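You operate a simulated robot arm through the tools that you are given. There is no shell and no other tool. Be economical: measure what you need, move in short steps, check, and stop when the job is done.

The job below is to be done with a simulated two-armed robot. You get a single attempt, and the scene is never put back.

TASK
Open the top drawer of the reel stand, take the pink spacer ring from the inside of the top drawer of the reel stand and leave it in the red tray and shut the drawer again. Then close the door of the grey store cabinet. Then take the roller with the red cap and put it on the top of the splice bench. Keep to this order.
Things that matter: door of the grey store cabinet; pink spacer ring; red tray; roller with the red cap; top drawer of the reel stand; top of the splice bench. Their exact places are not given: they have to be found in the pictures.

The check looks at the end state, three seconds after you hand in, the way a careful person would. Anything else that was tipped, shoved, dropped, spilled or broken makes it a failure. Lids that push on must go on centred and level and be pressed home; caps that screw on are set level and turned clockwise until they are tight.

THE ROBOT
Two 7-joint arms with two-finger parallel grippers on one trunk, on a base that drives. Base frame: it is fixed to the floor where the robot stands at the start and does not move with it; the origin is under the middle of the robot, x ahead of it, y to its left, z up. Lengths are in mm, angles in degrees, forces in N, time in s.
The left shoulder is at the start at [50, 161, 1023], the right one opposite. With the tool pointing down near the work surface each hand reaches from about 100 to 640 mm from the robot's upright axis, wherever it stands, measured 20 degrees to its own side. Places, roughly: door of the grey store cabinet [1500, -800, 500]; red tray [-3000, -1250, 750]; roller with the red cap [3000, -3250, 1000]; top drawer of the reel stand [600, 100, 600]; top of the splice bench [2300, -1700, 800]. Payload 3.43 kg a hand.
The tool frame of a hand sits at the grasp point between the pads (the TCP): z along the fingers, y along the line on which they close. The tips reach 30 mm beyond it. The gripper opens to 94 mm. The fingers are 28 mm wide and 10 mm thick; the gripper's body (50 by 96 mm) begins 55 mm behind the TCP.
Orientation is that of the tool frame in the base frame, as a unit quaternion [x, y, z, w]. With the fingers straight down and closing along the base's y, the tool's x points along the base's -x, its y along +y and its z along -z.

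THE INTERFACE
- The arms move only by the tool send_rows. It takes "left_deltas", "right_deltas" or both (then of equal length, played together; a hand with none holds still); each is a list of rows, each a list of 7 numbers: the turn, a rotation vector about the base's x, y, z in degrees, then the shift along the base's x, y, z in mm, then the finger opening in mm, from 0 to 94. In form: [[rx, ry, rz, tx, ty, tz, jaw], ...]. A call has 1 to 10 rows; each row shifts and turns the commanded pose from where the row before left it. A row lasts 0.2 s, in which the tool goes at most 50 mm and 8.6 degrees; a call with a longer step from one row to the next is refused whole, and so is a gripper value outside its range. Where a pose cannot be reached the arm comes as near as it can. A force on the tool above 40 N (or 10 N above the force at the start of the call, whichever is more), or a blocked arm, ends the call early, and 0.2 s more pass. The fingers move at their own pace (about 45 mm/s each) and stop on an object; they squeeze with about 20 N. The grip force told is the motor's: it shows also when the fingers shut on nothing. Time passes only in rows, and 0.2 s behind the last, so rows that do not move let the fingers close. The reply holds the time, the measured pose of the TCP, the force on the tool along the base axes, the opening and the grip force, in the units named above and with some noise, with the torque about the TCP (base axes, N m) and any sound that the robot's microphone picked up.
- Cameras (640 x 400 px; columns grow to the right, rows downward): "scene" is now at [111.2, -15.3, 1120.8]; the picture's right is [-0.20, -0.98, 0.00], its down [-0.78, 0.16, -0.60] and it looks along [0.59, -0.12, -0.80] (base axes); focal length 228 px, centre (320, 200). "left" rides on the left gripper at [76, -14, -103] in its tool frame; the picture's right is [0.18, 0.98, 0.00], its down [-0.75, 0.14, -0.64] and it looks along [-0.63, 0.12, 0.77] (tool axes); focal length 243 px, centre (320, 200). "right" rides on the right gripper at [76, 14, -102] in its tool frame; the picture's right is [-0.18, 0.98, 0.00], its down [-0.75, -0.14, -0.64] and it looks along [-0.63, -0.12, 0.77] (tool axes); focal length 243 px, centre (320, 200).
- grab_frame(camera): a new picture of that camera. It takes no simulated time.
- lift_body(by): slides the trunk up (or, below 0, down) by that many mm; the arms and the scene camera ride with it, the base frame stays. It gives what a move gives, with no picture.
- roll_base(legs): drives the robot by 1 to 6 legs, each [ahead, left, turn to the left] in mm, mm and degrees, along the robot's own axes; the way and the turn of a leg run together, so that a leg with both is an arc; at most 1500 mm and 180 degrees a leg. The arms and the cameras ride along, it lands a little off, and it stops where it bumps. It gives what a move gives.
- turn_head(pan, tilt): turns the head with the scene camera to pan (to the left, within 80 degrees either way) and tilt (down, from -29 to 69), counted from straight ahead of the robot. It gives what a move gives.
- pixel_to_xyz(camera, pixels): for up to 12 pixels [column, row] of the newest picture of that camera ("zoom" is the newest enlarged one), the place [x, y, z] in the base frame of the surface seen there, good to about 2 mm. It takes no simulated time.
- zoom(camera, box): a new picture of the part [left, top, right, bottom] of that camera's present view, enlarged. It takes no simulated time.
- sign_off(): hands the job in; it is judged then, once.

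Work in short steps. Measure before you move; look again where a grasp or a placing could have gone wrong, and mend it. You have 110 turns and 100 pictures in all, those below and enlarged ones among them. Open the grippers and draw the arms clear of the work before you hand the job in, unless the task says otherwise.

The tools are called after ">>>" as name(argument=value, ...) on one line, values as JSON. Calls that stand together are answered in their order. send_rows: Moves the arms, as the interface text tells. Its arguments: {"type":"object","properties":{"left_deltas":{"type":"array","items":{"type":"array","items":{"type":"number"}}},"right_deltas":{"type":"array","items":{"type":"array","items":{"type":"number"}}}},"required":[]} The other tools are called the same way: lift_body (by) slides the trunk up or down; roll_base (legs) drives the base; turn_head (pan, tilt) turns the head that bears the scene camera; grab_frame (camera) takes a picture; pixel_to_xyz (camera, pixels) gives the place of the surface under pixels of a picture; zoom (camera, box) takes an enlarged picture of a part of a camera's view; sign_off () hands the job in.

At the start:

```text
t: 0.0
left_tcp_pos: [507.6, 77.7, 849.8]
left_tool_rot: [0.0, 1.0, 0.0, 0.0]
left_force: [0.2, 1.0, 0.6]
left_moment: [-0.01, 0.02, 0.0]
left_opening: 94.0
left_gripper_force: 0.0
right_tcp_pos: [445.0, -368.0, 887.3]
right_tool_rot: [0.0, 1.0, -0.001, -0.001]
right_force: [-0.3, 1.1, -0.3]
right_moment: [-0.02, 0.03, -0.02]
right_opening: 94.1
right_gripper_force: 0.1
trunk travel left (down, up): [-50.0, 217.0]
robot x, y, heading: [-0.4, -3.3, 0.0]
head pan, tilt: [-11.4, 52.9]
```

scene: 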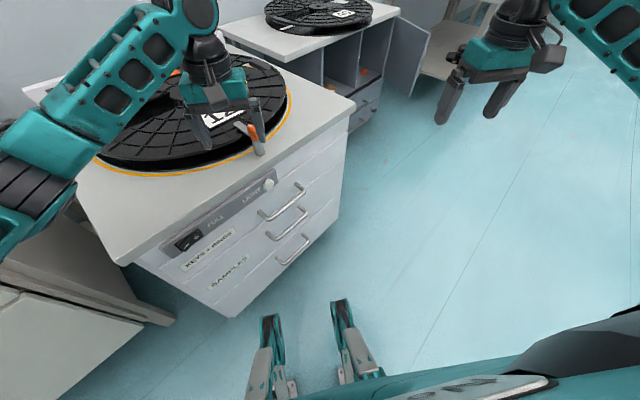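
right: 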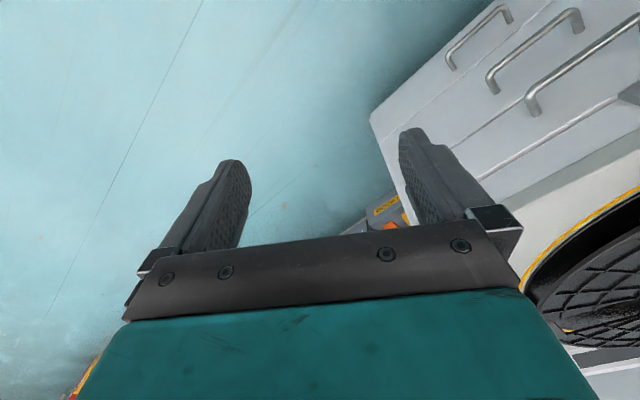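
left: 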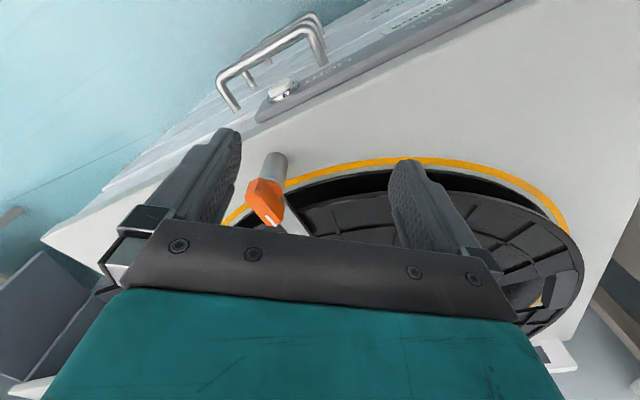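

The reel stand is ahead-left, with three handles around (280,205), (288,222), (293,250). I zoom in and measure them.

>>> zoom(camera="scene", box=[100, 120, 380, 320])

>>> pixel_to_xyz(camera="scene", pixels=[[262, 212], [280, 208], [302, 187], [270, 236], [304, 211], [280, 263], [307, 238], [120, 262], [355, 103], [228, 317], [344, 165], [268, 185]])

```text
2.00 times, centred on (240, 220) of scene
```

zoom: 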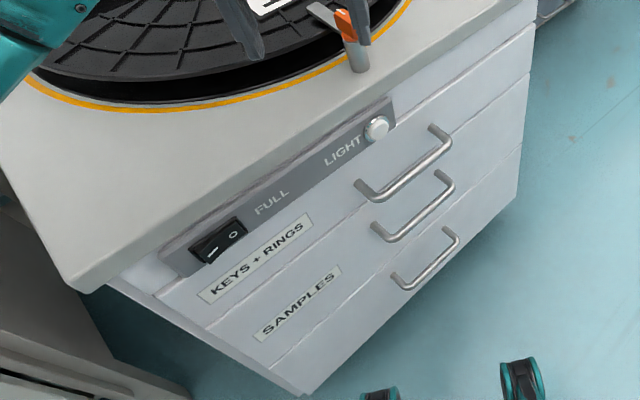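

```text
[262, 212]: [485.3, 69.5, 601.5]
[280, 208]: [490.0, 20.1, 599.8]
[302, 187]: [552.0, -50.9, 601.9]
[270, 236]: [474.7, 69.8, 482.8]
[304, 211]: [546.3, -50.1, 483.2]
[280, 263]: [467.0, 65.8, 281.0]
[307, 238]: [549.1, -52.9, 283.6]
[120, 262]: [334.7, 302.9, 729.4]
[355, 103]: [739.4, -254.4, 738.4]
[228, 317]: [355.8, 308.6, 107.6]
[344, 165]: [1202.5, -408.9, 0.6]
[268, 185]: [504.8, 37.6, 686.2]
```

Handle points give a somewhat uncertain front direction; I measure points on the drawer faces to fix its heading.

>>> pixel_to_xyz(camera="zoom", pixels=[[200, 302], [330, 215], [480, 110], [510, 90], [260, 345], [500, 165], [370, 197], [440, 148], [75, 288], [530, 15], [300, 390], [518, 185]])

>>> turn_head(pan=-60, tilt=30)

>>> grab_frame(camera="scene")

```text
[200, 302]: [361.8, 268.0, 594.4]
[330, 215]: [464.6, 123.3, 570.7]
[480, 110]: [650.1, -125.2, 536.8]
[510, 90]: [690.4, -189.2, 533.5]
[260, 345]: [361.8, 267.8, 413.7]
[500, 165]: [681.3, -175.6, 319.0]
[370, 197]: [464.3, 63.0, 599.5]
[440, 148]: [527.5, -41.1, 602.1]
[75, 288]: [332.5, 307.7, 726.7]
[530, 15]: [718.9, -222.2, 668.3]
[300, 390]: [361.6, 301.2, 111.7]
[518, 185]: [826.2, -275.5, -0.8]
```

```text
t: 1.2
left_tcp_pos: [508.4, 76.9, 849.3]
left_tool_rot: [0.0, 1.0, -0.001, 0.001]
left_force: [-0.5, -0.7, -0.2]
left_moment: [-0.01, 0.0, 0.03]
left_opening: 94.0
left_gripper_force: 0.0
right_tcp_pos: [445.4, -368.8, 886.8]
right_tool_rot: [0.0, 1.0, -0.001, -0.001]
right_force: [-0.7, -0.4, 1.0]
right_moment: [-0.01, 0.0, 0.03]
right_opening: 93.6
right_gripper_force: 0.1
trunk travel left (down, up): [-50.0, 217.0]
robot x, y, heading: [-3.6, 1.4, -0.1]
head pan, tilt: [-60.0, 30.0]
```

```text
95 pictures are left
```

scene: 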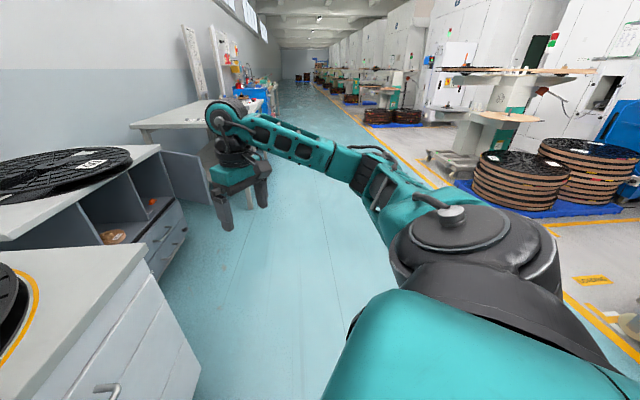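

The front's direction is about (0.583,-0.812), so the facing heading is 35.7°, and the top handle centre is about (494, 11, 600). I drive so the handle lies about 600 ahead and 120 to the left.

>>> roll_base(legs=[[0, -437, 0], [78, 0, 0], [0, 0, 35.7]])

>>> turn_head(pan=10, tilt=40)

>>> grab_frame(camera="scene")

```text
t: 6.2
left_tcp_pos: [444.2, -71.7, 850.0]
left_tool_rot: [-0.308, 0.951, 0.0, 0.0]
left_force: [0.3, -0.7, -0.3]
left_moment: [0.05, 0.01, -0.01]
left_opening: 93.9
left_gripper_force: 0.1
right_tcp_pos: [654.0, -469.7, 887.9]
right_tool_rot: [-0.307, 0.952, 0.0, -0.001]
right_force: [0.7, -0.2, 0.0]
right_moment: [0.0, 0.0, 0.03]
right_opening: 94.0
right_gripper_force: 0.0
trunk travel left (down, up): [-50.0, 217.0]
robot x, y, heading: [75.7, -429.1, 35.8]
head pan, tilt: [-60.0, 30.0]
```

```text
t: 7.6
left_tcp_pos: [445.1, -73.7, 849.9]
left_tool_rot: [-0.308, 0.951, 0.001, 0.0]
left_force: [-0.6, 0.0, -0.9]
left_moment: [0.01, 0.02, -0.02]
left_opening: 94.1
left_gripper_force: 0.0
right_tcp_pos: [653.8, -470.0, 888.4]
right_tool_rot: [-0.307, 0.952, 0.0, 0.0]
right_force: [-0.6, -0.5, 0.5]
right_moment: [-0.02, 0.01, -0.02]
right_opening: 94.1
right_gripper_force: 0.0
trunk travel left (down, up): [-50.0, 217.0]
robot x, y, heading: [77.6, -431.7, 35.9]
head pan, tilt: [10.0, 40.0]
```

```text
94 pictures are left
```

scene: 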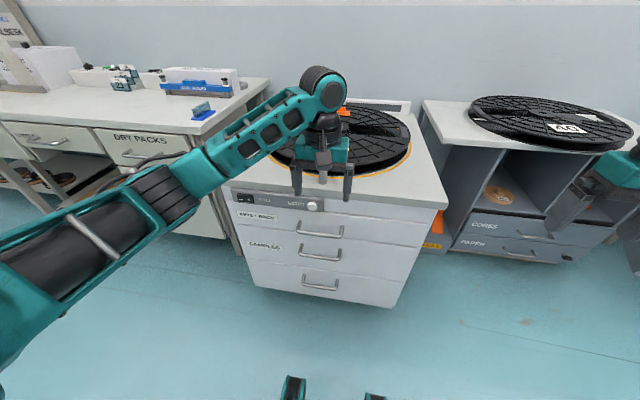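

The robot now faces the stand squarely. I turn the left gripper so it points forward with the jaw closing vertically; first the yaw.

>>> send_rows(left_deltas=[[0, 0, -8.5, -4.7, 1.4, 0, 60], [0, 0, -8.5, -4.7, 1.4, 0, 60], [0, 0, -8.5, -4.7, 1.4, 0, 60], [0, 0, -8.5, -4.7, 1.4, 0, 60], [0, 0, -8.5, -4.7, 1.4, 0, 60], [0, 0, -8.5, -4.7, 1.4, 0, 60], [0, 0, -8.5, -4.7, 1.4, 0, 60], [0, 0, -8.5, -4.7, 1.4, 0, 60], [0, 0, -8.5, -4.7, 1.4, 0, 60], [0, 0, -8.5, -4.7, 1.4, 0, 60]])

>>> send_rows(left_deltas=[[0, 0, -5, 0, 0, 0, 60], [4.87, -6.76, 0, 0, 0, -10, 60], [4.87, -6.76, 0, 0, 0, -10, 60], [4.87, -6.76, 0, 0, 0, -10, 60], [4.87, -6.76, 0, 0, 0, -10, 60], [4.87, -6.76, 0, 0, 0, -10, 60], [4.87, -6.76, 0, 0, 0, -10, 60], [4.87, -6.76, 0, 0, 0, -10, 60], [4.87, -6.76, 0, 0, 0, -10, 60], [4.87, -6.76, 0, 0, 0, -10, 60]])

>>> grab_frame(camera="scene")

```text
t: 9.8
left_tcp_pos: [398.0, -59.5, 848.9]
left_tool_rot: [0.417, 0.909, 0.0, -0.001]
left_force: [0.5, 0.0, 0.1]
left_moment: [0.04, -0.03, -0.02]
left_opening: 60.0
left_gripper_force: 0.0
right_tcp_pos: [654.7, -471.4, 887.3]
right_tool_rot: [-0.307, 0.952, -0.001, 0.0]
right_force: [-0.2, -0.7, 0.3]
right_moment: [-0.03, -0.01, 0.02]
right_opening: 94.2
right_gripper_force: 0.1
trunk travel left (down, up): [-50.0, 217.0]
robot x, y, heading: [77.3, -435.0, 36.1]
head pan, tilt: [10.0, 40.0]
```

```text
t: 12.0
left_tcp_pos: [398.0, -58.6, 760.4]
left_tool_rot: [0.362, 0.706, 0.542, 0.279]
left_force: [0.1, -0.7, 0.2]
left_moment: [-0.03, 0.02, 0.0]
left_opening: 59.8
left_gripper_force: 0.0
right_tcp_pos: [654.5, -470.0, 886.6]
right_tool_rot: [-0.307, 0.952, -0.001, 0.0]
right_force: [0.0, -0.3, 0.3]
right_moment: [0.01, 0.03, 0.0]
right_opening: 93.9
right_gripper_force: 0.1
trunk travel left (down, up): [-50.0, 217.0]
robot x, y, heading: [75.9, -435.1, 35.6]
head pan, tilt: [10.0, 40.0]
```

```text
93 pictures are left
```

scene: 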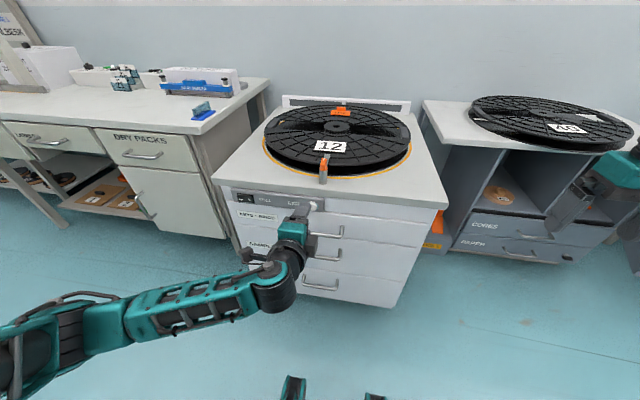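

The gripper now points forward. I measure the top handle for the exact approach.

>>> zoom(camera="scene", box=[220, 170, 420, 300])

>>> grab_frame(camera="left")

```text
3.08 times, centred on (320, 235) of scene
```

zoom: 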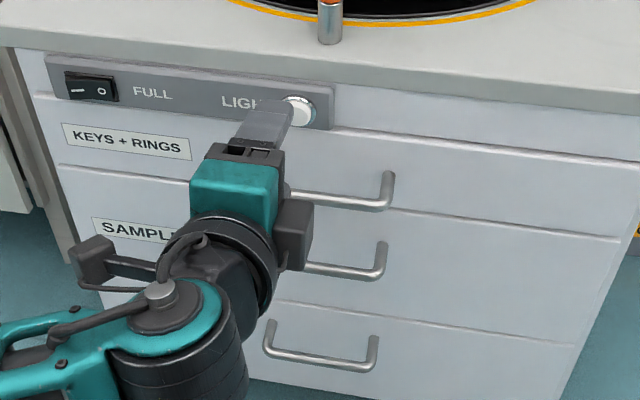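

```text
91 pictures are left
```

left: 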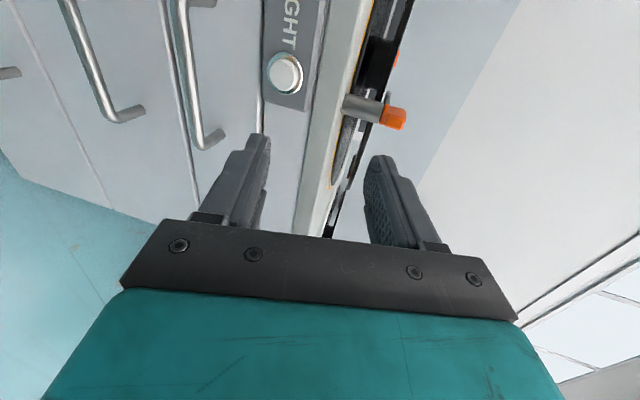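

The bar is visible in the scene zoom at (310,195)-(375,205) and in the left view at (190,90); I measure both.

>>> pixel_to_xyz(camera="zoom", pixels=[[310, 196], [340, 201], [370, 206], [388, 190], [500, 180]])

>>> pixel_to_xyz(camera="left", pixels=[[187, 60], [192, 95], [200, 138], [184, 20]])

```text
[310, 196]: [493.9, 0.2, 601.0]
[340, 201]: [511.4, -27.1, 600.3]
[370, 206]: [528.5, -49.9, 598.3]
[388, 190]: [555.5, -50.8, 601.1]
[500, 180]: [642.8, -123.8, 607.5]
```

```text
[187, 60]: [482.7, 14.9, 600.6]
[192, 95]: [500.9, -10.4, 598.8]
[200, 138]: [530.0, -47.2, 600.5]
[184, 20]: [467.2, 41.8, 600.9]
```

Bar centre is about (492, 9, 600). I move down to a point 60 mm in front of it.

>>> send_rows(left_deltas=[[0, 0, 0, 7.8, 5.8, -31.6, 60], [0, 0, 0, 7.8, 5.8, -31.6, 60], [0, 0, 0, 7.8, 5.8, -31.6, 60], [0, 0, 0, 7.8, 5.8, -31.6, 60], [0, 0, 0, 7.8, 5.8, -31.6, 60], [0, 0, 0, 0, 0, 0, 60]])

>>> grab_frame(camera="left")

```text
t: 13.4
left_tcp_pos: [436.0, -29.4, 600.6]
left_tool_rot: [0.361, 0.706, 0.543, 0.277]
left_force: [-0.1, 0.6, -0.1]
left_moment: [-0.05, 0.0, 0.02]
left_opening: 60.0
left_gripper_force: 0.1
right_tcp_pos: [653.7, -470.7, 886.0]
right_tool_rot: [-0.307, 0.952, 0.0, 0.0]
right_force: [-0.3, 0.4, 0.3]
right_moment: [-0.02, -0.01, 0.0]
right_opening: 93.9
right_gripper_force: 0.0
trunk travel left (down, up): [-50.0, 217.0]
robot x, y, heading: [77.4, -431.3, 35.6]
head pan, tilt: [10.0, 40.0]
```

```text
90 pictures are left
```

left: 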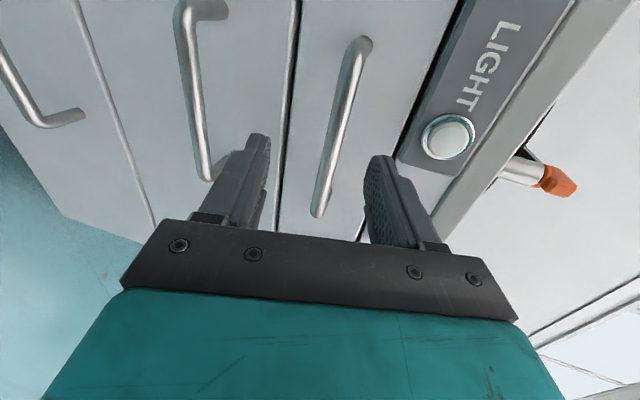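

The bar lies between the fingers; I approach 60 mm and close.

>>> send_rows(left_deltas=[[0, 0, 0, 16.5, 11.5, 0.5, 60], [0, 0, 0, 16.5, 11.5, 0.5, 60], [0, 0, 0, 16.5, 11.5, 0, 60], [0, 0, 0, 0, 0, 0, 20], [0, 0, 0, 0, 0, 0, 0], [0, 0, 0, 0, 0, 0, 0], [0, 0, 0, 0, 0, 0, 0]])

>>> grab_frame(camera="left")

```text
t: 15.0
left_tcp_pos: [483.0, 2.9, 598.5]
left_tool_rot: [0.362, 0.709, 0.539, 0.276]
left_force: [-0.3, -3.7, -17.6]
left_moment: [-0.12, 0.18, 0.07]
left_opening: 14.1
left_gripper_force: 37.2
right_tcp_pos: [653.5, -470.6, 884.7]
right_tool_rot: [-0.307, 0.952, 0.001, -0.001]
right_force: [0.1, 0.8, 0.4]
right_moment: [0.01, -0.04, -0.02]
right_opening: 94.0
right_gripper_force: 0.0
trunk travel left (down, up): [-50.0, 217.0]
robot x, y, heading: [76.5, -432.8, 35.6]
head pan, tilt: [10.0, 40.0]
```

```text
89 pictures are left
```

left: 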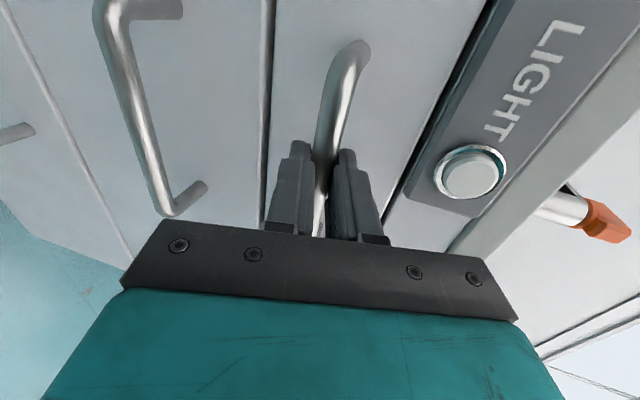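

The handle is gripped (14 mm, 37 N). I ease 3 mm down to relieve force and pull the drawer 100 mm along (-0.812,-0.583).

>>> send_rows(left_deltas=[[0, 0, 0, 0, 0, -3, 0], [0, 0, 0, -12.2, -8.7, 0, 0], [0, 0, 0, -16.2, -11.7, 0, 0], [0, 0, 0, -16.2, -11.7, 0, 0], [0, 0, 0, -16.2, -11.7, 0, 0], [0, 0, 0, -16.2, -11.7, 0, 0], [0, 0, 0, 0, 0, 0, 0]])

>>> grab_frame(camera="scene")

```text
t: 16.6
left_tcp_pos: [407.2, -51.5, 598.5]
left_tool_rot: [0.363, 0.707, 0.539, 0.279]
left_force: [8.5, -15.4, -14.6]
left_moment: [0.1, 0.27, 0.87]
left_opening: 13.7
left_gripper_force: 44.6
right_tcp_pos: [655.7, -470.9, 887.1]
right_tool_rot: [-0.307, 0.952, 0.0, -0.001]
right_force: [-0.5, -0.2, 0.2]
right_moment: [0.01, 0.0, -0.02]
right_opening: 94.0
right_gripper_force: 0.1
trunk travel left (down, up): [-50.0, 217.0]
robot x, y, heading: [78.7, -430.4, 35.8]
head pan, tilt: [10.0, 40.0]
```

```text
88 pictures are left
```

scene: 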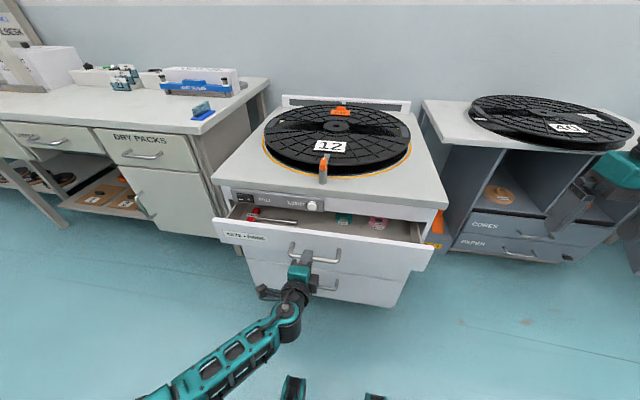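

The drawer slides; the pink ring shows at (377,223). I pull 110 mm more, easing the small sideways force.

>>> send_rows(left_deltas=[[0, 0, 0, 1.5, -2, -2, 0], [0, 0, 0, -12.2, -8.7, 0, 0], [0, 0, 0, -16.2, -11.7, 0, 0], [0, 0, 0, -16.2, -11.7, 0, 0], [0, 0, 0, -16.2, -11.7, 0, 0], [0, 0, 0, -16.2, -11.7, 0, 0], [0, 0, 0, -12, -9, 0, 0], [0, 0, 0, 0, 0, 0, 0]])

>>> grab_frame(camera="scene")

```text
t: 18.4
left_tcp_pos: [324.8, -110.4, 598.8]
left_tool_rot: [0.361, 0.704, 0.545, 0.278]
left_force: [15.1, -17.3, -31.9]
left_moment: [-0.58, -0.12, -0.6]
left_opening: 13.6
left_gripper_force: 44.5
right_tcp_pos: [656.2, -470.9, 885.7]
right_tool_rot: [-0.306, 0.952, 0.0, -0.001]
right_force: [-0.1, -0.4, 0.1]
right_moment: [0.02, 0.02, -0.02]
right_opening: 94.1
right_gripper_force: 0.1
trunk travel left (down, up): [-50.0, 217.0]
robot x, y, heading: [80.5, -432.8, 35.6]
head pan, tilt: [10.0, 40.0]
```

```text
87 pictures are left
```

scene: 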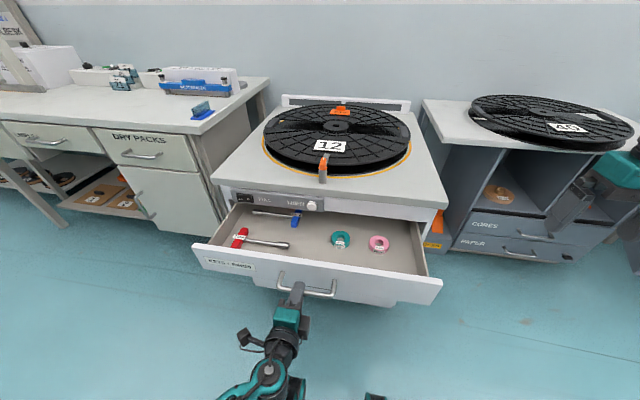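

The drawer is open about 200 mm. I measure the ring and the drawer walls before choosing a hand.

>>> zoom(camera="scene", box=[190, 180, 450, 310])

>>> pixel_to_xyz(camera="scene", pixels=[[369, 242], [389, 242], [379, 235], [379, 250], [379, 242], [400, 265], [440, 282], [442, 186], [360, 220], [340, 240]])

```text
2.46 times, centred on (320, 245) of scene
```

zoom: 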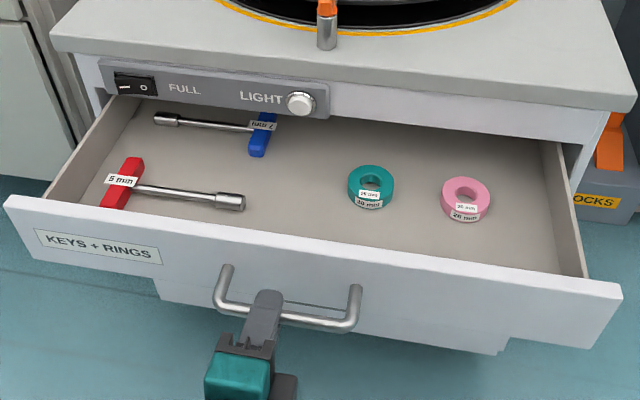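

```text
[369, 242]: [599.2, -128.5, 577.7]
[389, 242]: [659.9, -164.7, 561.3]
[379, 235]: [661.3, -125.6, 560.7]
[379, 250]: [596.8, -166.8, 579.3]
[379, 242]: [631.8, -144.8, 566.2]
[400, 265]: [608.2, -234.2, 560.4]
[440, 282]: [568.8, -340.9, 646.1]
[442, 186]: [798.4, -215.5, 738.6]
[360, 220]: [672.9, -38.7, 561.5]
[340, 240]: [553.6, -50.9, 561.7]
```

I pin down the pink ring's outline from the zoomed view.

>>> pixel_to_xyz(camera="zoom", pixels=[[466, 182], [445, 192], [487, 192], [453, 205], [480, 207], [466, 205], [466, 194], [445, 210], [560, 150], [466, 255], [466, 270]])

>>> send_rows(left_deltas=[[0, 0, 0, 0, 0, 0, 40], [0, 0, 0, 0, 0, 0, 60], [0, 0, 0, -20, -14, 0, 60], [0, 0, 0, -20, -14, 0, 60], [0, 0, 0, 0, 0, 0, 60]])

```text
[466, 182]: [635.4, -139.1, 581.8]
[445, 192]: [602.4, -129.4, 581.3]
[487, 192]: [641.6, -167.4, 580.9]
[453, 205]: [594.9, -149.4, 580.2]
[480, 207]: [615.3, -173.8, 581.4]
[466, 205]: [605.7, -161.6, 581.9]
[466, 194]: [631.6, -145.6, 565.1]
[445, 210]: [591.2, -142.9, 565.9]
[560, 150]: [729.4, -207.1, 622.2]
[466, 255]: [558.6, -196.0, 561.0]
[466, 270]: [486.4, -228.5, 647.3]
```

```text
t: 19.8
left_tcp_pos: [284.9, -92.8, 614.4]
left_tool_rot: [0.332, 0.697, 0.583, 0.254]
left_force: [0.7, 0.0, -0.5]
left_moment: [0.0, 0.0, 0.0]
left_opening: 59.8
left_gripper_force: 0.0
right_tcp_pos: [654.6, -470.3, 888.2]
right_tool_rot: [-0.307, 0.952, 0.0, 0.0]
right_force: [-0.7, -0.6, 0.3]
right_moment: [0.01, 0.0, 0.02]
right_opening: 94.0
right_gripper_force: 0.1
trunk travel left (down, up): [-50.0, 217.0]
robot x, y, heading: [77.5, -433.2, 35.8]
head pan, tilt: [10.0, 40.0]
stopped in row 5 (left hand): the arm was blocked; the commanded pose is now the measured one
```

The left arm is at its fold limit with the handle still near the fingertips. I back the base 80 mm to free it cleanly.

>>> roll_base(legs=[[-80, 0, 0]])

>>> grab_frame(camera="scene")

```text
t: 20.8
left_tcp_pos: [220.5, -138.6, 616.2]
left_tool_rot: [0.332, 0.696, 0.584, 0.254]
left_force: [-0.2, 0.1, 0.3]
left_moment: [0.02, 0.02, 0.0]
left_opening: 59.9
left_gripper_force: 0.0
right_tcp_pos: [589.6, -516.8, 887.4]
right_tool_rot: [-0.308, 0.952, 0.0, 0.0]
right_force: [-0.1, 0.2, 0.5]
right_moment: [-0.01, 0.0, 0.02]
right_opening: 93.8
right_gripper_force: 0.0
trunk travel left (down, up): [-50.0, 217.0]
robot x, y, heading: [9.6, -480.5, 35.7]
head pan, tilt: [10.0, 40.0]
```

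```text
85 pictures are left
```

scene: 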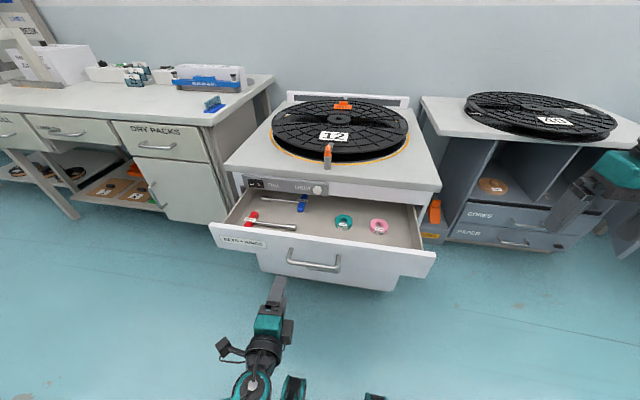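

The handle is free. I raise the left hand, tilt the right hand 20° forward, and then roll forward 80 again.

>>> send_rows(left_deltas=[[0, 0, 0, -6, 8, 40, 60], [0, 0, 0, -6, 8, 40, 60], [0, 0, 0, -6, 8, 40, 60], [0, 0, 0, -6, 8, 40, 60], [0, 0, 0, -6, 8, 40, 60]], right_deltas=[[3.9, -5.4, 0, 0, 0, 0, 70], [3.9, -5.4, 0, 0, 0, 0, 70], [3.9, -5.4, 0, 0, 0, 0, 70], [0, 0, 0, 0, 0, 0, 70], [0, 0, 0, 0, 0, 0, 70]])

>>> roll_base(legs=[[80, 0, 0]])

>>> grab_frame(camera="scene")

```text
t: 22.0
left_tcp_pos: [192.7, -98.3, 811.3]
left_tool_rot: [0.332, 0.696, 0.584, 0.254]
left_force: [-0.4, 0.1, 0.4]
left_moment: [0.02, 0.03, 0.03]
left_opening: 59.8
left_gripper_force: 0.1
left hand out of reach, approached as far as the arm can: row 5
right_tcp_pos: [589.3, -516.6, 888.3]
right_tool_rot: [-0.303, 0.937, 0.053, 0.166]
right_force: [0.0, 0.0, 0.4]
right_moment: [0.01, 0.0, -0.01]
right_opening: 70.3
right_gripper_force: 0.1
trunk travel left (down, up): [-50.0, 217.0]
robot x, y, heading: [11.3, -481.0, 36.0]
head pan, tilt: [10.0, 40.0]
```

```text
t: 23.1
left_tcp_pos: [256.5, -50.9, 810.9]
left_tool_rot: [0.332, 0.696, 0.584, 0.254]
left_force: [0.0, 0.3, 0.2]
left_moment: [0.02, -0.01, -0.01]
left_opening: 60.2
left_gripper_force: 0.0
right_tcp_pos: [653.3, -470.1, 888.8]
right_tool_rot: [-0.302, 0.937, 0.053, 0.165]
right_force: [-0.3, -0.4, 0.5]
right_moment: [-0.03, 0.02, 0.0]
right_opening: 70.0
right_gripper_force: 0.0
trunk travel left (down, up): [-50.0, 217.0]
robot x, y, heading: [77.8, -433.1, 35.9]
head pan, tilt: [10.0, 40.0]
```

```text
84 pictures are left
```

scene: 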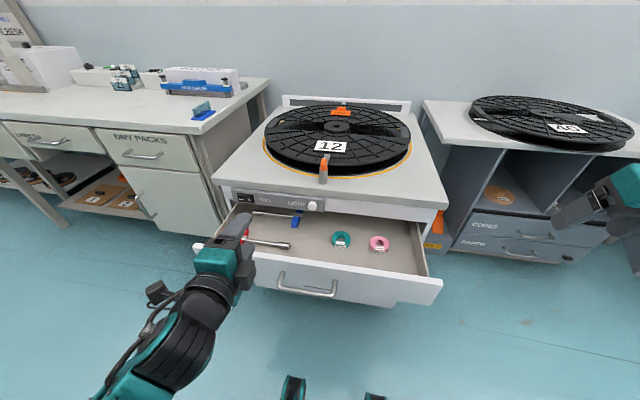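

The right hand goes over the ring, then down to z about 770 for a close look.

>>> send_rows(right_deltas=[[0, 0, 0, -4.4, 39.9, 0, 70], [0, 0, 0, -4.4, 39.9, 0, 70], [0, 0, 0, -4.4, 39.9, 0, 70], [0, 0, 0, -4.4, 39.9, 0, 70], [0, 0, 0, -4.4, 39.9, 0, 70], [0, 0, 0, -4.4, 39.9, 0, 70], [0, 0, 0, -4.4, 39.9, 0, 70], [0, 0, 0, -4.4, 39.9, 0, 70], [0, 0, 0, 0, 0, -45, 70], [0, 0, 0, 0, 0, -45, 70]])

>>> send_rows(right_deltas=[[0, 0, 0, 0, 0, -45, 70], [0, 0, 0, 0, 0, -45, 70], [0, 0, 0, 0, 0, 0, 70]])

>>> grab_frame(camera="right")

>>> grab_frame(camera="scene")

```text
t: 25.3
left_tcp_pos: [259.3, -51.1, 810.7]
left_tool_rot: [0.332, 0.696, 0.584, 0.253]
left_force: [0.1, -0.1, -0.2]
left_moment: [0.02, -0.01, -0.01]
left_opening: 60.0
left_gripper_force: 0.0
right_tcp_pos: [619.3, -147.6, 798.4]
right_tool_rot: [-0.302, 0.937, 0.054, 0.165]
right_force: [0.3, -0.1, 0.3]
right_moment: [-0.01, 0.0, 0.01]
right_opening: 70.1
right_gripper_force: 0.1
trunk travel left (down, up): [-50.0, 217.0]
robot x, y, heading: [77.1, -432.8, 35.9]
head pan, tilt: [10.0, 40.0]
```

```text
t: 26.1
left_tcp_pos: [258.5, -50.4, 810.5]
left_tool_rot: [0.332, 0.696, 0.585, 0.254]
left_force: [-0.4, -0.1, 0.2]
left_moment: [0.01, 0.04, 0.03]
left_opening: 60.1
left_gripper_force: 0.0
right_tcp_pos: [620.6, -150.7, 708.4]
right_tool_rot: [-0.303, 0.937, 0.053, 0.165]
right_force: [0.2, 0.2, -0.1]
right_moment: [0.0, 0.03, -0.01]
right_opening: 70.0
right_gripper_force: 0.2
trunk travel left (down, up): [-50.0, 217.0]
robot x, y, heading: [74.5, -431.9, 35.8]
head pan, tilt: [10.0, 40.0]
```

```text
83 pictures are left
```

right: 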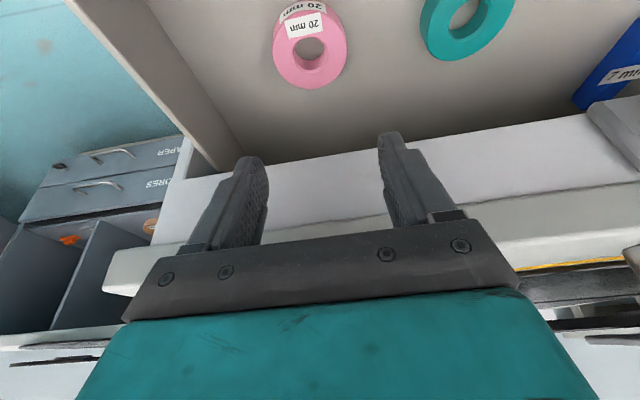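

```text
82 pictures are left
```

scene: 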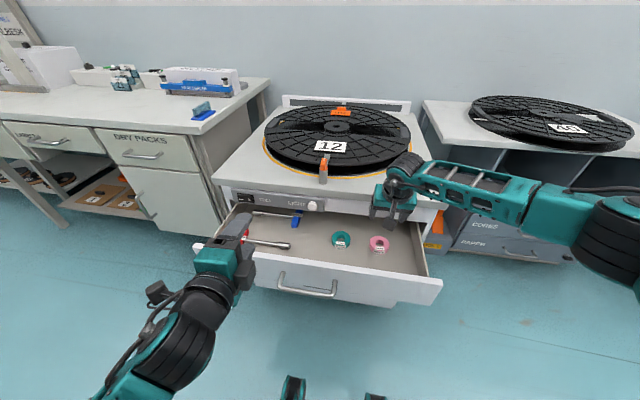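

I measure the ring from this close view around (310,50).

>>> pixel_to_xyz(camera="right", pixels=[[277, 55], [345, 45], [313, 78], [330, 72], [290, 72], [309, 60], [334, 20], [340, 30], [480, 120], [235, 175]])

```text
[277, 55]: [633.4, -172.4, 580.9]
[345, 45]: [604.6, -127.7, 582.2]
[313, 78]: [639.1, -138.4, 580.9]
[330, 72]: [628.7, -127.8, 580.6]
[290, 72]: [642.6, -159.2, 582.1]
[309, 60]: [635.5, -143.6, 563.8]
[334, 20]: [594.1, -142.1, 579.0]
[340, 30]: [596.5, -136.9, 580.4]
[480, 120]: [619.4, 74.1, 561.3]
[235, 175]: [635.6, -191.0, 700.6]
```

Ring centre is about (619,-150), OD about 52. I descend to TCP (612,-155,596).

>>> send_rows(right_deltas=[[0, 0, 0, -4, -2, -30, 74], [0, 0, 0, -4, -2, -30, 74], [0, 0, 0, 0, 0, -30, 74], [0, 0, 0, 0, 0, -15, 74], [0, 0, 0, 0, 0, -7, 74], [0, 0, 0, 0, 0, 0, 74]])

>>> grab_frame(camera="right")

```text
t: 27.5
left_tcp_pos: [257.7, -51.0, 810.4]
left_tool_rot: [0.33, 0.696, 0.584, 0.254]
left_force: [-0.4, 0.0, 0.5]
left_moment: [-0.02, -0.03, -0.02]
left_opening: 60.1
left_gripper_force: 0.2
right_tcp_pos: [611.6, -154.2, 596.1]
right_tool_rot: [-0.303, 0.937, 0.053, 0.165]
right_force: [-0.2, 0.7, 0.1]
right_moment: [0.01, -0.02, 0.0]
right_opening: 74.2
right_gripper_force: 0.1
trunk travel left (down, up): [-50.0, 217.0]
robot x, y, heading: [79.2, -426.2, 36.1]
head pan, tilt: [10.0, 40.0]
```

```text
81 pictures are left
```

right: 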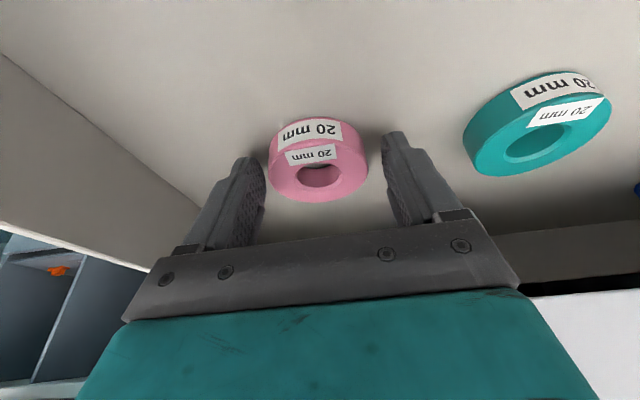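

The ring sits between the finger tips; I close on it.

>>> send_rows(right_deltas=[[0, 0, 0, 0, 0, 0, 55], [0, 0, 0, 0, 0, 0, 40], [0, 0, 0, 0, 0, 0, 30], [0, 0, 0, 0, 0, 0, 30], [0, 0, 0, 0, 0, 10, 30], [0, 0, 0, 0, 0, 20, 30], [0, 0, 0, 0, 0, 30, 30]])

>>> grab_frame(camera="right")

```text
t: 29.1
left_tcp_pos: [257.2, -50.7, 811.4]
left_tool_rot: [0.331, 0.696, 0.584, 0.254]
left_force: [-0.5, 0.3, 0.5]
left_moment: [0.0, -0.02, 0.01]
left_opening: 60.0
left_gripper_force: 0.0
right_tcp_pos: [610.4, -155.7, 655.7]
right_tool_rot: [-0.303, 0.937, 0.053, 0.165]
right_force: [0.4, -0.1, 0.1]
right_moment: [0.0, 0.01, -0.01]
right_opening: 30.1
right_gripper_force: 0.1
trunk travel left (down, up): [-50.0, 217.0]
robot x, y, heading: [77.1, -428.6, 35.7]
head pan, tilt: [10.0, 40.0]
```

```text
80 pictures are left
```

right: 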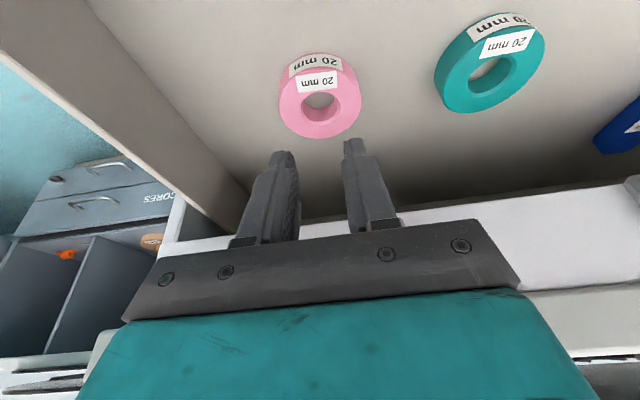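

Missed: the jaws closed beside it. I re-measure the ring around (320,95).

>>> pixel_to_xyz(camera="right", pixels=[[283, 102], [359, 95], [322, 132], [345, 125], [295, 125], [352, 70], [318, 112], [283, 165], [355, 150]])

>>> zoom(camera="scene", box=[300, 180, 460, 280])

```text
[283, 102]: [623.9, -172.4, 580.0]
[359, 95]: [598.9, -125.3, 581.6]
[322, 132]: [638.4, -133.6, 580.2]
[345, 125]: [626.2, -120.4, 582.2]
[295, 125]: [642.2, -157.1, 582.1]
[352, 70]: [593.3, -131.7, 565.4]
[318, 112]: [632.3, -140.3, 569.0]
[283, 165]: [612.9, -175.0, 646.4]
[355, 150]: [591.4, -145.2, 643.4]
```

```text
4.00 times, centred on (380, 230) of scene
```

zoom: 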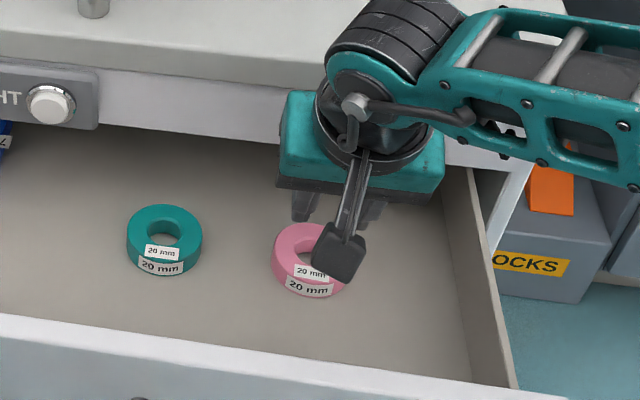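

The ring centre is now about (616.5,-146). I retry with less tilt, lower, and check the grip before lifting.

>>> send_rows(right_deltas=[[-2.9, 4.05, 0, 1.5, 3.7, 0, 80], [-2.9, 4.05, 0, 1.5, 3.7, 0, 80], [0, 0, 0, 0, 0, 0, 80], [0, 0, 0, 0, 0, -30, 80], [0, 0, 0, 0, 0, -20, 80], [0, 0, 0, 0, 0, -12, 80], [0, 0, 0, 0, 0, 0, 80]])

>>> grab_frame(camera="right")

>>> zoom(camera="scene", box=[300, 180, 460, 280])

```text
t: 30.7
left_tcp_pos: [258.5, -51.3, 811.3]
left_tool_rot: [0.331, 0.696, 0.584, 0.255]
left_force: [-0.5, 0.9, 0.6]
left_moment: [-0.01, 0.03, -0.02]
left_opening: 60.2
left_gripper_force: 0.1
right_tcp_pos: [614.4, -147.3, 594.0]
right_tool_rot: [-0.306, 0.948, 0.027, 0.083]
right_force: [-1.3, 0.0, -0.2]
right_moment: [-0.01, 0.03, 0.0]
right_opening: 79.9
right_gripper_force: 0.1
trunk travel left (down, up): [-50.0, 217.0]
robot x, y, heading: [75.9, -429.8, 35.8]
head pan, tilt: [10.0, 40.0]
```

```text
78 pictures are left
```

right: 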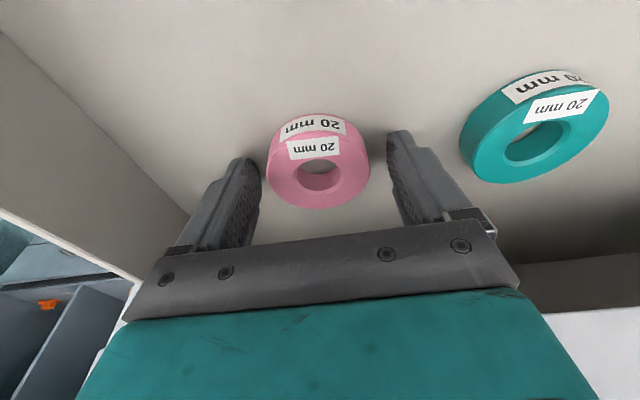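

```text
4.00 times, centred on (380, 230) of scene
```

zoom: 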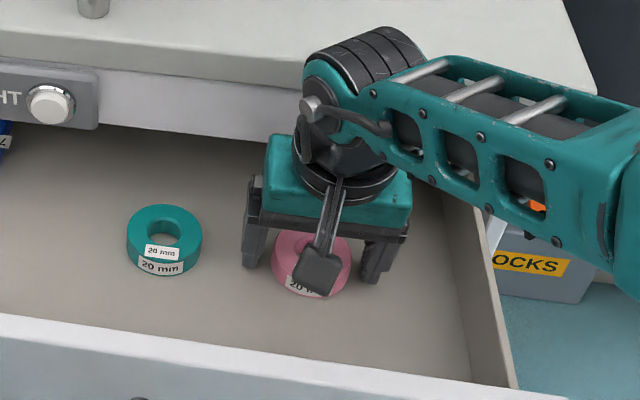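

The fingers straddle the ring well; I close without lifting and check.

>>> send_rows(right_deltas=[[0, 0, 0, 0, 0, 0, 60], [0, 0, 0, 0, 0, 0, 45], [0, 0, 0, 0, 0, 0, 40], [0, 0, 0, 0, 0, 0, 40]])

>>> grab_frame(camera="right")

```text
t: 31.7
left_tcp_pos: [257.7, -49.5, 810.9]
left_tool_rot: [0.331, 0.696, 0.584, 0.254]
left_force: [-0.7, -0.2, -0.4]
left_moment: [0.01, 0.01, 0.0]
left_opening: 60.1
left_gripper_force: 0.0
right_tcp_pos: [614.4, -148.2, 592.0]
right_tool_rot: [-0.306, 0.948, 0.026, 0.083]
right_force: [0.4, 1.1, 0.1]
right_moment: [0.04, -0.02, -0.02]
right_opening: 58.4
right_gripper_force: 19.8
trunk travel left (down, up): [-50.0, 217.0]
robot x, y, heading: [78.7, -429.0, 35.9]
head pan, tilt: [10.0, 40.0]
```

```text
76 pictures are left
```

right: 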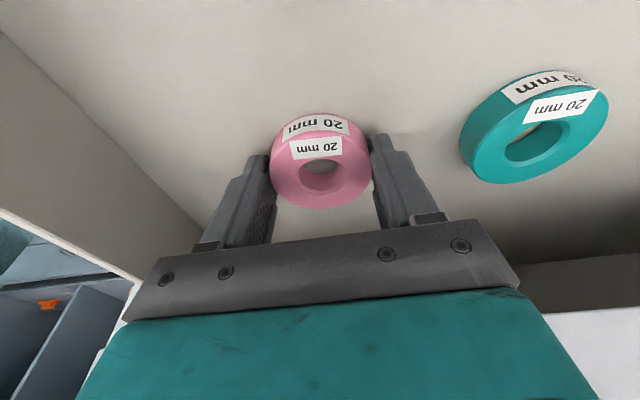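

Gripped at 58 mm, 20 N. I tighten the command and lift slowly.

>>> send_rows(right_deltas=[[0, 0, 0, 0, 0, 0, 20], [0, 0, 0, 0, 0, 0, 0], [0, 0, 0, 0, 0, 5, 0], [0, 0, 0, 0, 0, 10, 0], [0, 0, 0, 0, 0, 15, 0], [0, 0, 0, 0, 0, 20, 0]])

>>> grab_frame(camera="right")

```text
t: 33.1
left_tcp_pos: [257.8, -51.5, 810.9]
left_tool_rot: [0.332, 0.696, 0.584, 0.255]
left_force: [0.5, -0.4, 0.4]
left_moment: [0.03, -0.03, 0.02]
left_opening: 60.0
left_gripper_force: 0.1
right_tcp_pos: [611.4, -146.4, 644.1]
right_tool_rot: [-0.306, 0.948, 0.027, 0.083]
right_force: [-0.7, 0.5, 0.1]
right_moment: [0.04, 0.04, 0.0]
right_opening: 58.4
right_gripper_force: 20.5
trunk travel left (down, up): [-50.0, 217.0]
robot x, y, heading: [77.3, -432.6, 35.7]
head pan, tilt: [10.0, 40.0]
```

```text
75 pictures are left
```

right: 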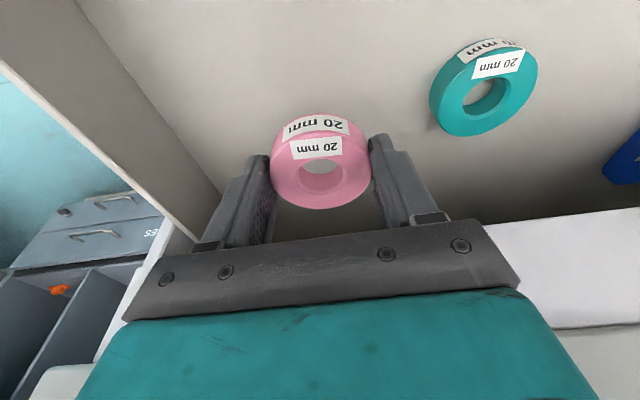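

The ring is held. I lift it clear and retract both arms before driving to the tray.

>>> send_rows(right_deltas=[[0, 0, 0, 0, 0, 40, 0], [0, 0, 0, 0, 0, 40, 0], [0, 0, 0, 0, 0, 40, 0], [0, 0, 0, 0, 0, 40, 0], [0, 0, 0, -15, -40, 0, 0], [0, 0, 0, -15, -40, 0, 0], [0, 0, 0, -15, -40, 0, 0], [0, 0, 0, -15, -40, 0, 0], [0, 0, 0, -15, -40, 0, 0], [0, 0, 0, 0, 0, 0, 0]])

>>> roll_base(legs=[[-400, 0, 0], [0, 0, 156]])

>>> turn_head(pan=0, tilt=20)

>>> grab_frame(camera="scene")

```text
t: 35.3
left_tcp_pos: [258.1, -50.5, 811.3]
left_tool_rot: [0.331, 0.696, 0.584, 0.254]
left_force: [-0.1, 0.2, 0.1]
left_moment: [0.02, -0.01, 0.04]
left_opening: 59.9
left_gripper_force: 0.0
right_tcp_pos: [538.3, -350.2, 804.4]
right_tool_rot: [-0.306, 0.948, 0.027, 0.083]
right_force: [0.9, -0.3, -0.9]
right_moment: [0.02, -0.01, 0.02]
right_opening: 58.4
right_gripper_force: 20.3
trunk travel left (down, up): [-50.0, 217.0]
robot x, y, heading: [79.1, -431.0, 35.5]
head pan, tilt: [10.0, 40.0]
```

```text
t: 44.1
left_tcp_pos: [-571.3, -933.6, 810.1]
left_tool_rot: [0.607, -0.475, -0.376, 0.515]
left_force: [-0.4, -0.9, -0.4]
left_moment: [-0.01, 0.0, -0.01]
left_opening: 59.7
left_gripper_force: 0.1
right_tcp_pos: [-697.7, -543.1, 804.3]
right_tool_rot: [0.992, 0.091, -0.087, 0.008]
right_force: [-0.1, 0.8, -0.6]
right_moment: [0.01, 0.01, -0.01]
right_opening: 58.5
right_gripper_force: 20.4
trunk travel left (down, up): [-50.0, 217.0]
robot x, y, heading: [-246.9, -667.3, -169.6]
head pan, tilt: [10.0, 40.0]
```

```text
t: 45.0
left_tcp_pos: [-571.3, -933.3, 810.5]
left_tool_rot: [0.607, -0.476, -0.376, 0.514]
left_force: [-0.7, 0.1, 0.5]
left_moment: [0.01, -0.01, 0.01]
left_opening: 59.7
left_gripper_force: 0.1
right_tcp_pos: [-697.3, -543.6, 805.2]
right_tool_rot: [0.992, 0.091, -0.087, 0.008]
right_force: [-0.3, -0.2, -0.2]
right_moment: [-0.02, 0.04, 0.0]
right_opening: 58.6
right_gripper_force: 19.8
trunk travel left (down, up): [-50.0, 217.0]
robot x, y, heading: [-247.5, -663.9, -169.5]
head pan, tilt: [0.0, 20.0]
```

```text
74 pictures are left
```

scene: 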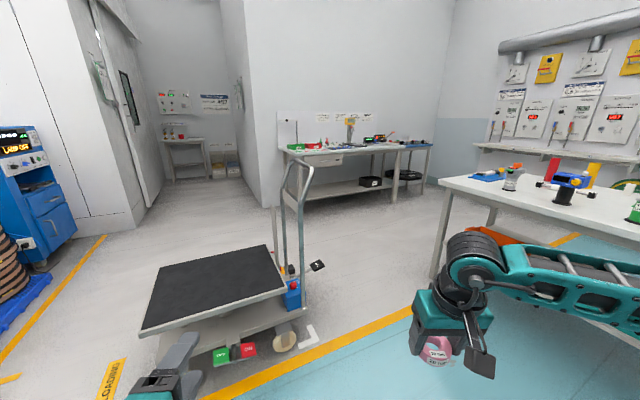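

A work table with items is at (345,145), with a cart in between. I zoom and measure.

>>> zoom(camera="scene", box=[260, 100, 450, 220])

>>> pixel_to_xyz(camera="scene", pixels=[[296, 147], [312, 146], [345, 147], [372, 139], [283, 152], [345, 153], [140, 328], [290, 295], [270, 248], [300, 170], [440, 200], [440, 280]])

```text
3.33 times, centred on (355, 160) of scene
```

zoom: 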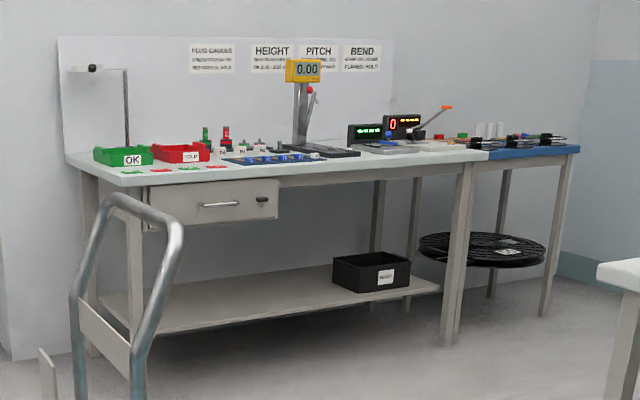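

```text
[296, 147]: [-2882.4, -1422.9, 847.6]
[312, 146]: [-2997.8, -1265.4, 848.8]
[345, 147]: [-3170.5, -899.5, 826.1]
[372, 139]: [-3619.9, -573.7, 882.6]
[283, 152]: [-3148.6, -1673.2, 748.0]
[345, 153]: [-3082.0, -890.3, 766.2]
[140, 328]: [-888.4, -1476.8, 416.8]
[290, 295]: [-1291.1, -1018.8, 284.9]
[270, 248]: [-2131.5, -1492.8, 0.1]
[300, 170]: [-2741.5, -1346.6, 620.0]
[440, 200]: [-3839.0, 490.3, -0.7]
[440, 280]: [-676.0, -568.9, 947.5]
```

The red tray is at zoom (180,152). I measure the tray and table front edge.

>>> pixel_to_xyz(camera="zoom", pixels=[[155, 150], [205, 149], [180, 162], [180, 146], [122, 183], [300, 173], [460, 158], [100, 250], [170, 240], [160, 300], [130, 200]])

>>> pixel_to_xyz(camera="scene", pixels=[[312, 170], [278, 215], [290, 270], [320, 265], [265, 247], [160, 265], [285, 290], [300, 300], [440, 185], [340, 250]])

```text
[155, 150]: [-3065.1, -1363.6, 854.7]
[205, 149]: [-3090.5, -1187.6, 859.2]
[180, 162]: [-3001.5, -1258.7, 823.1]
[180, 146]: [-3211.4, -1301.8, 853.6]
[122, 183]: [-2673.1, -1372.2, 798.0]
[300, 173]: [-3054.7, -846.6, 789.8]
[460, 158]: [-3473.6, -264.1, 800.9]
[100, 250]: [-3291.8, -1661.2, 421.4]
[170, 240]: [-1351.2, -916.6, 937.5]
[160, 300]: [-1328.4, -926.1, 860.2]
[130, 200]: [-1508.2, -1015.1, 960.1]
```

```text
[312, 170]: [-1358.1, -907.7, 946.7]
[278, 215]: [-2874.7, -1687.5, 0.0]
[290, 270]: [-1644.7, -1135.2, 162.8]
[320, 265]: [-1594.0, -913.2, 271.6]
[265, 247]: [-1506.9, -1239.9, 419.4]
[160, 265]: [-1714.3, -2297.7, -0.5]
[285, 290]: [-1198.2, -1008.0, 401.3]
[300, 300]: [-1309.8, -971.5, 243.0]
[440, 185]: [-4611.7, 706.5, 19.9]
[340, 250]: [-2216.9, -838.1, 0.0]
```

The table's front faces along (0.81,0.585). A cart handle at about (-1350,-910) stands near the straight path, so I check the white table's position on the right for a detour.

>>> pixel_to_xyz(camera="scene", pixels=[[446, 186], [446, 192], [442, 230], [434, 276], [500, 206], [560, 222], [493, 225], [620, 240], [395, 300], [380, 340], [300, 170], [320, 267]])

>>> turn_head(pan=-50, tilt=30)

>>> grab_frame(camera="scene")

```text
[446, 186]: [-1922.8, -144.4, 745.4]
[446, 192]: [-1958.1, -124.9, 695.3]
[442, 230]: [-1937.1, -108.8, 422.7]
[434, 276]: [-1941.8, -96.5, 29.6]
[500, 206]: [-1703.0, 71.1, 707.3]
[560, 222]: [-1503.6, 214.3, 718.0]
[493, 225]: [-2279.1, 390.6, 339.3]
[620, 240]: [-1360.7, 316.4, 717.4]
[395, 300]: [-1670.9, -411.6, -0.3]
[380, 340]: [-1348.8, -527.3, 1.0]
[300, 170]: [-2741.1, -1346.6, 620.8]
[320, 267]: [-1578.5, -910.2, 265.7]
```

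```text
t: 46.1
left_tcp_pos: [-571.5, -932.4, 810.2]
left_tool_rot: [0.607, -0.475, -0.376, 0.514]
left_force: [0.3, 0.1, -0.2]
left_moment: [-0.01, 0.01, -0.03]
left_opening: 60.0
left_gripper_force: 0.1
right_tcp_pos: [-697.7, -543.5, 805.2]
right_tool_rot: [0.992, 0.091, -0.087, 0.007]
right_force: [0.0, -0.2, -0.4]
right_moment: [-0.01, 0.01, 0.02]
right_opening: 58.4
right_gripper_force: 20.4
trunk travel left (down, up): [-50.0, 217.0]
robot x, y, heading: [-248.0, -666.3, -169.5]
head pan, tilt: [-50.0, 30.0]
```

```text
72 pictures are left
```

scene: 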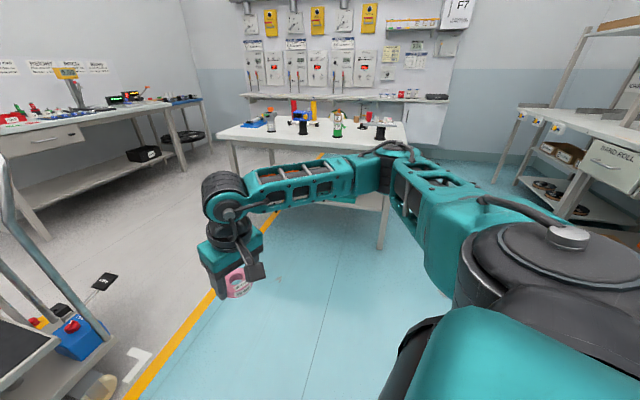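

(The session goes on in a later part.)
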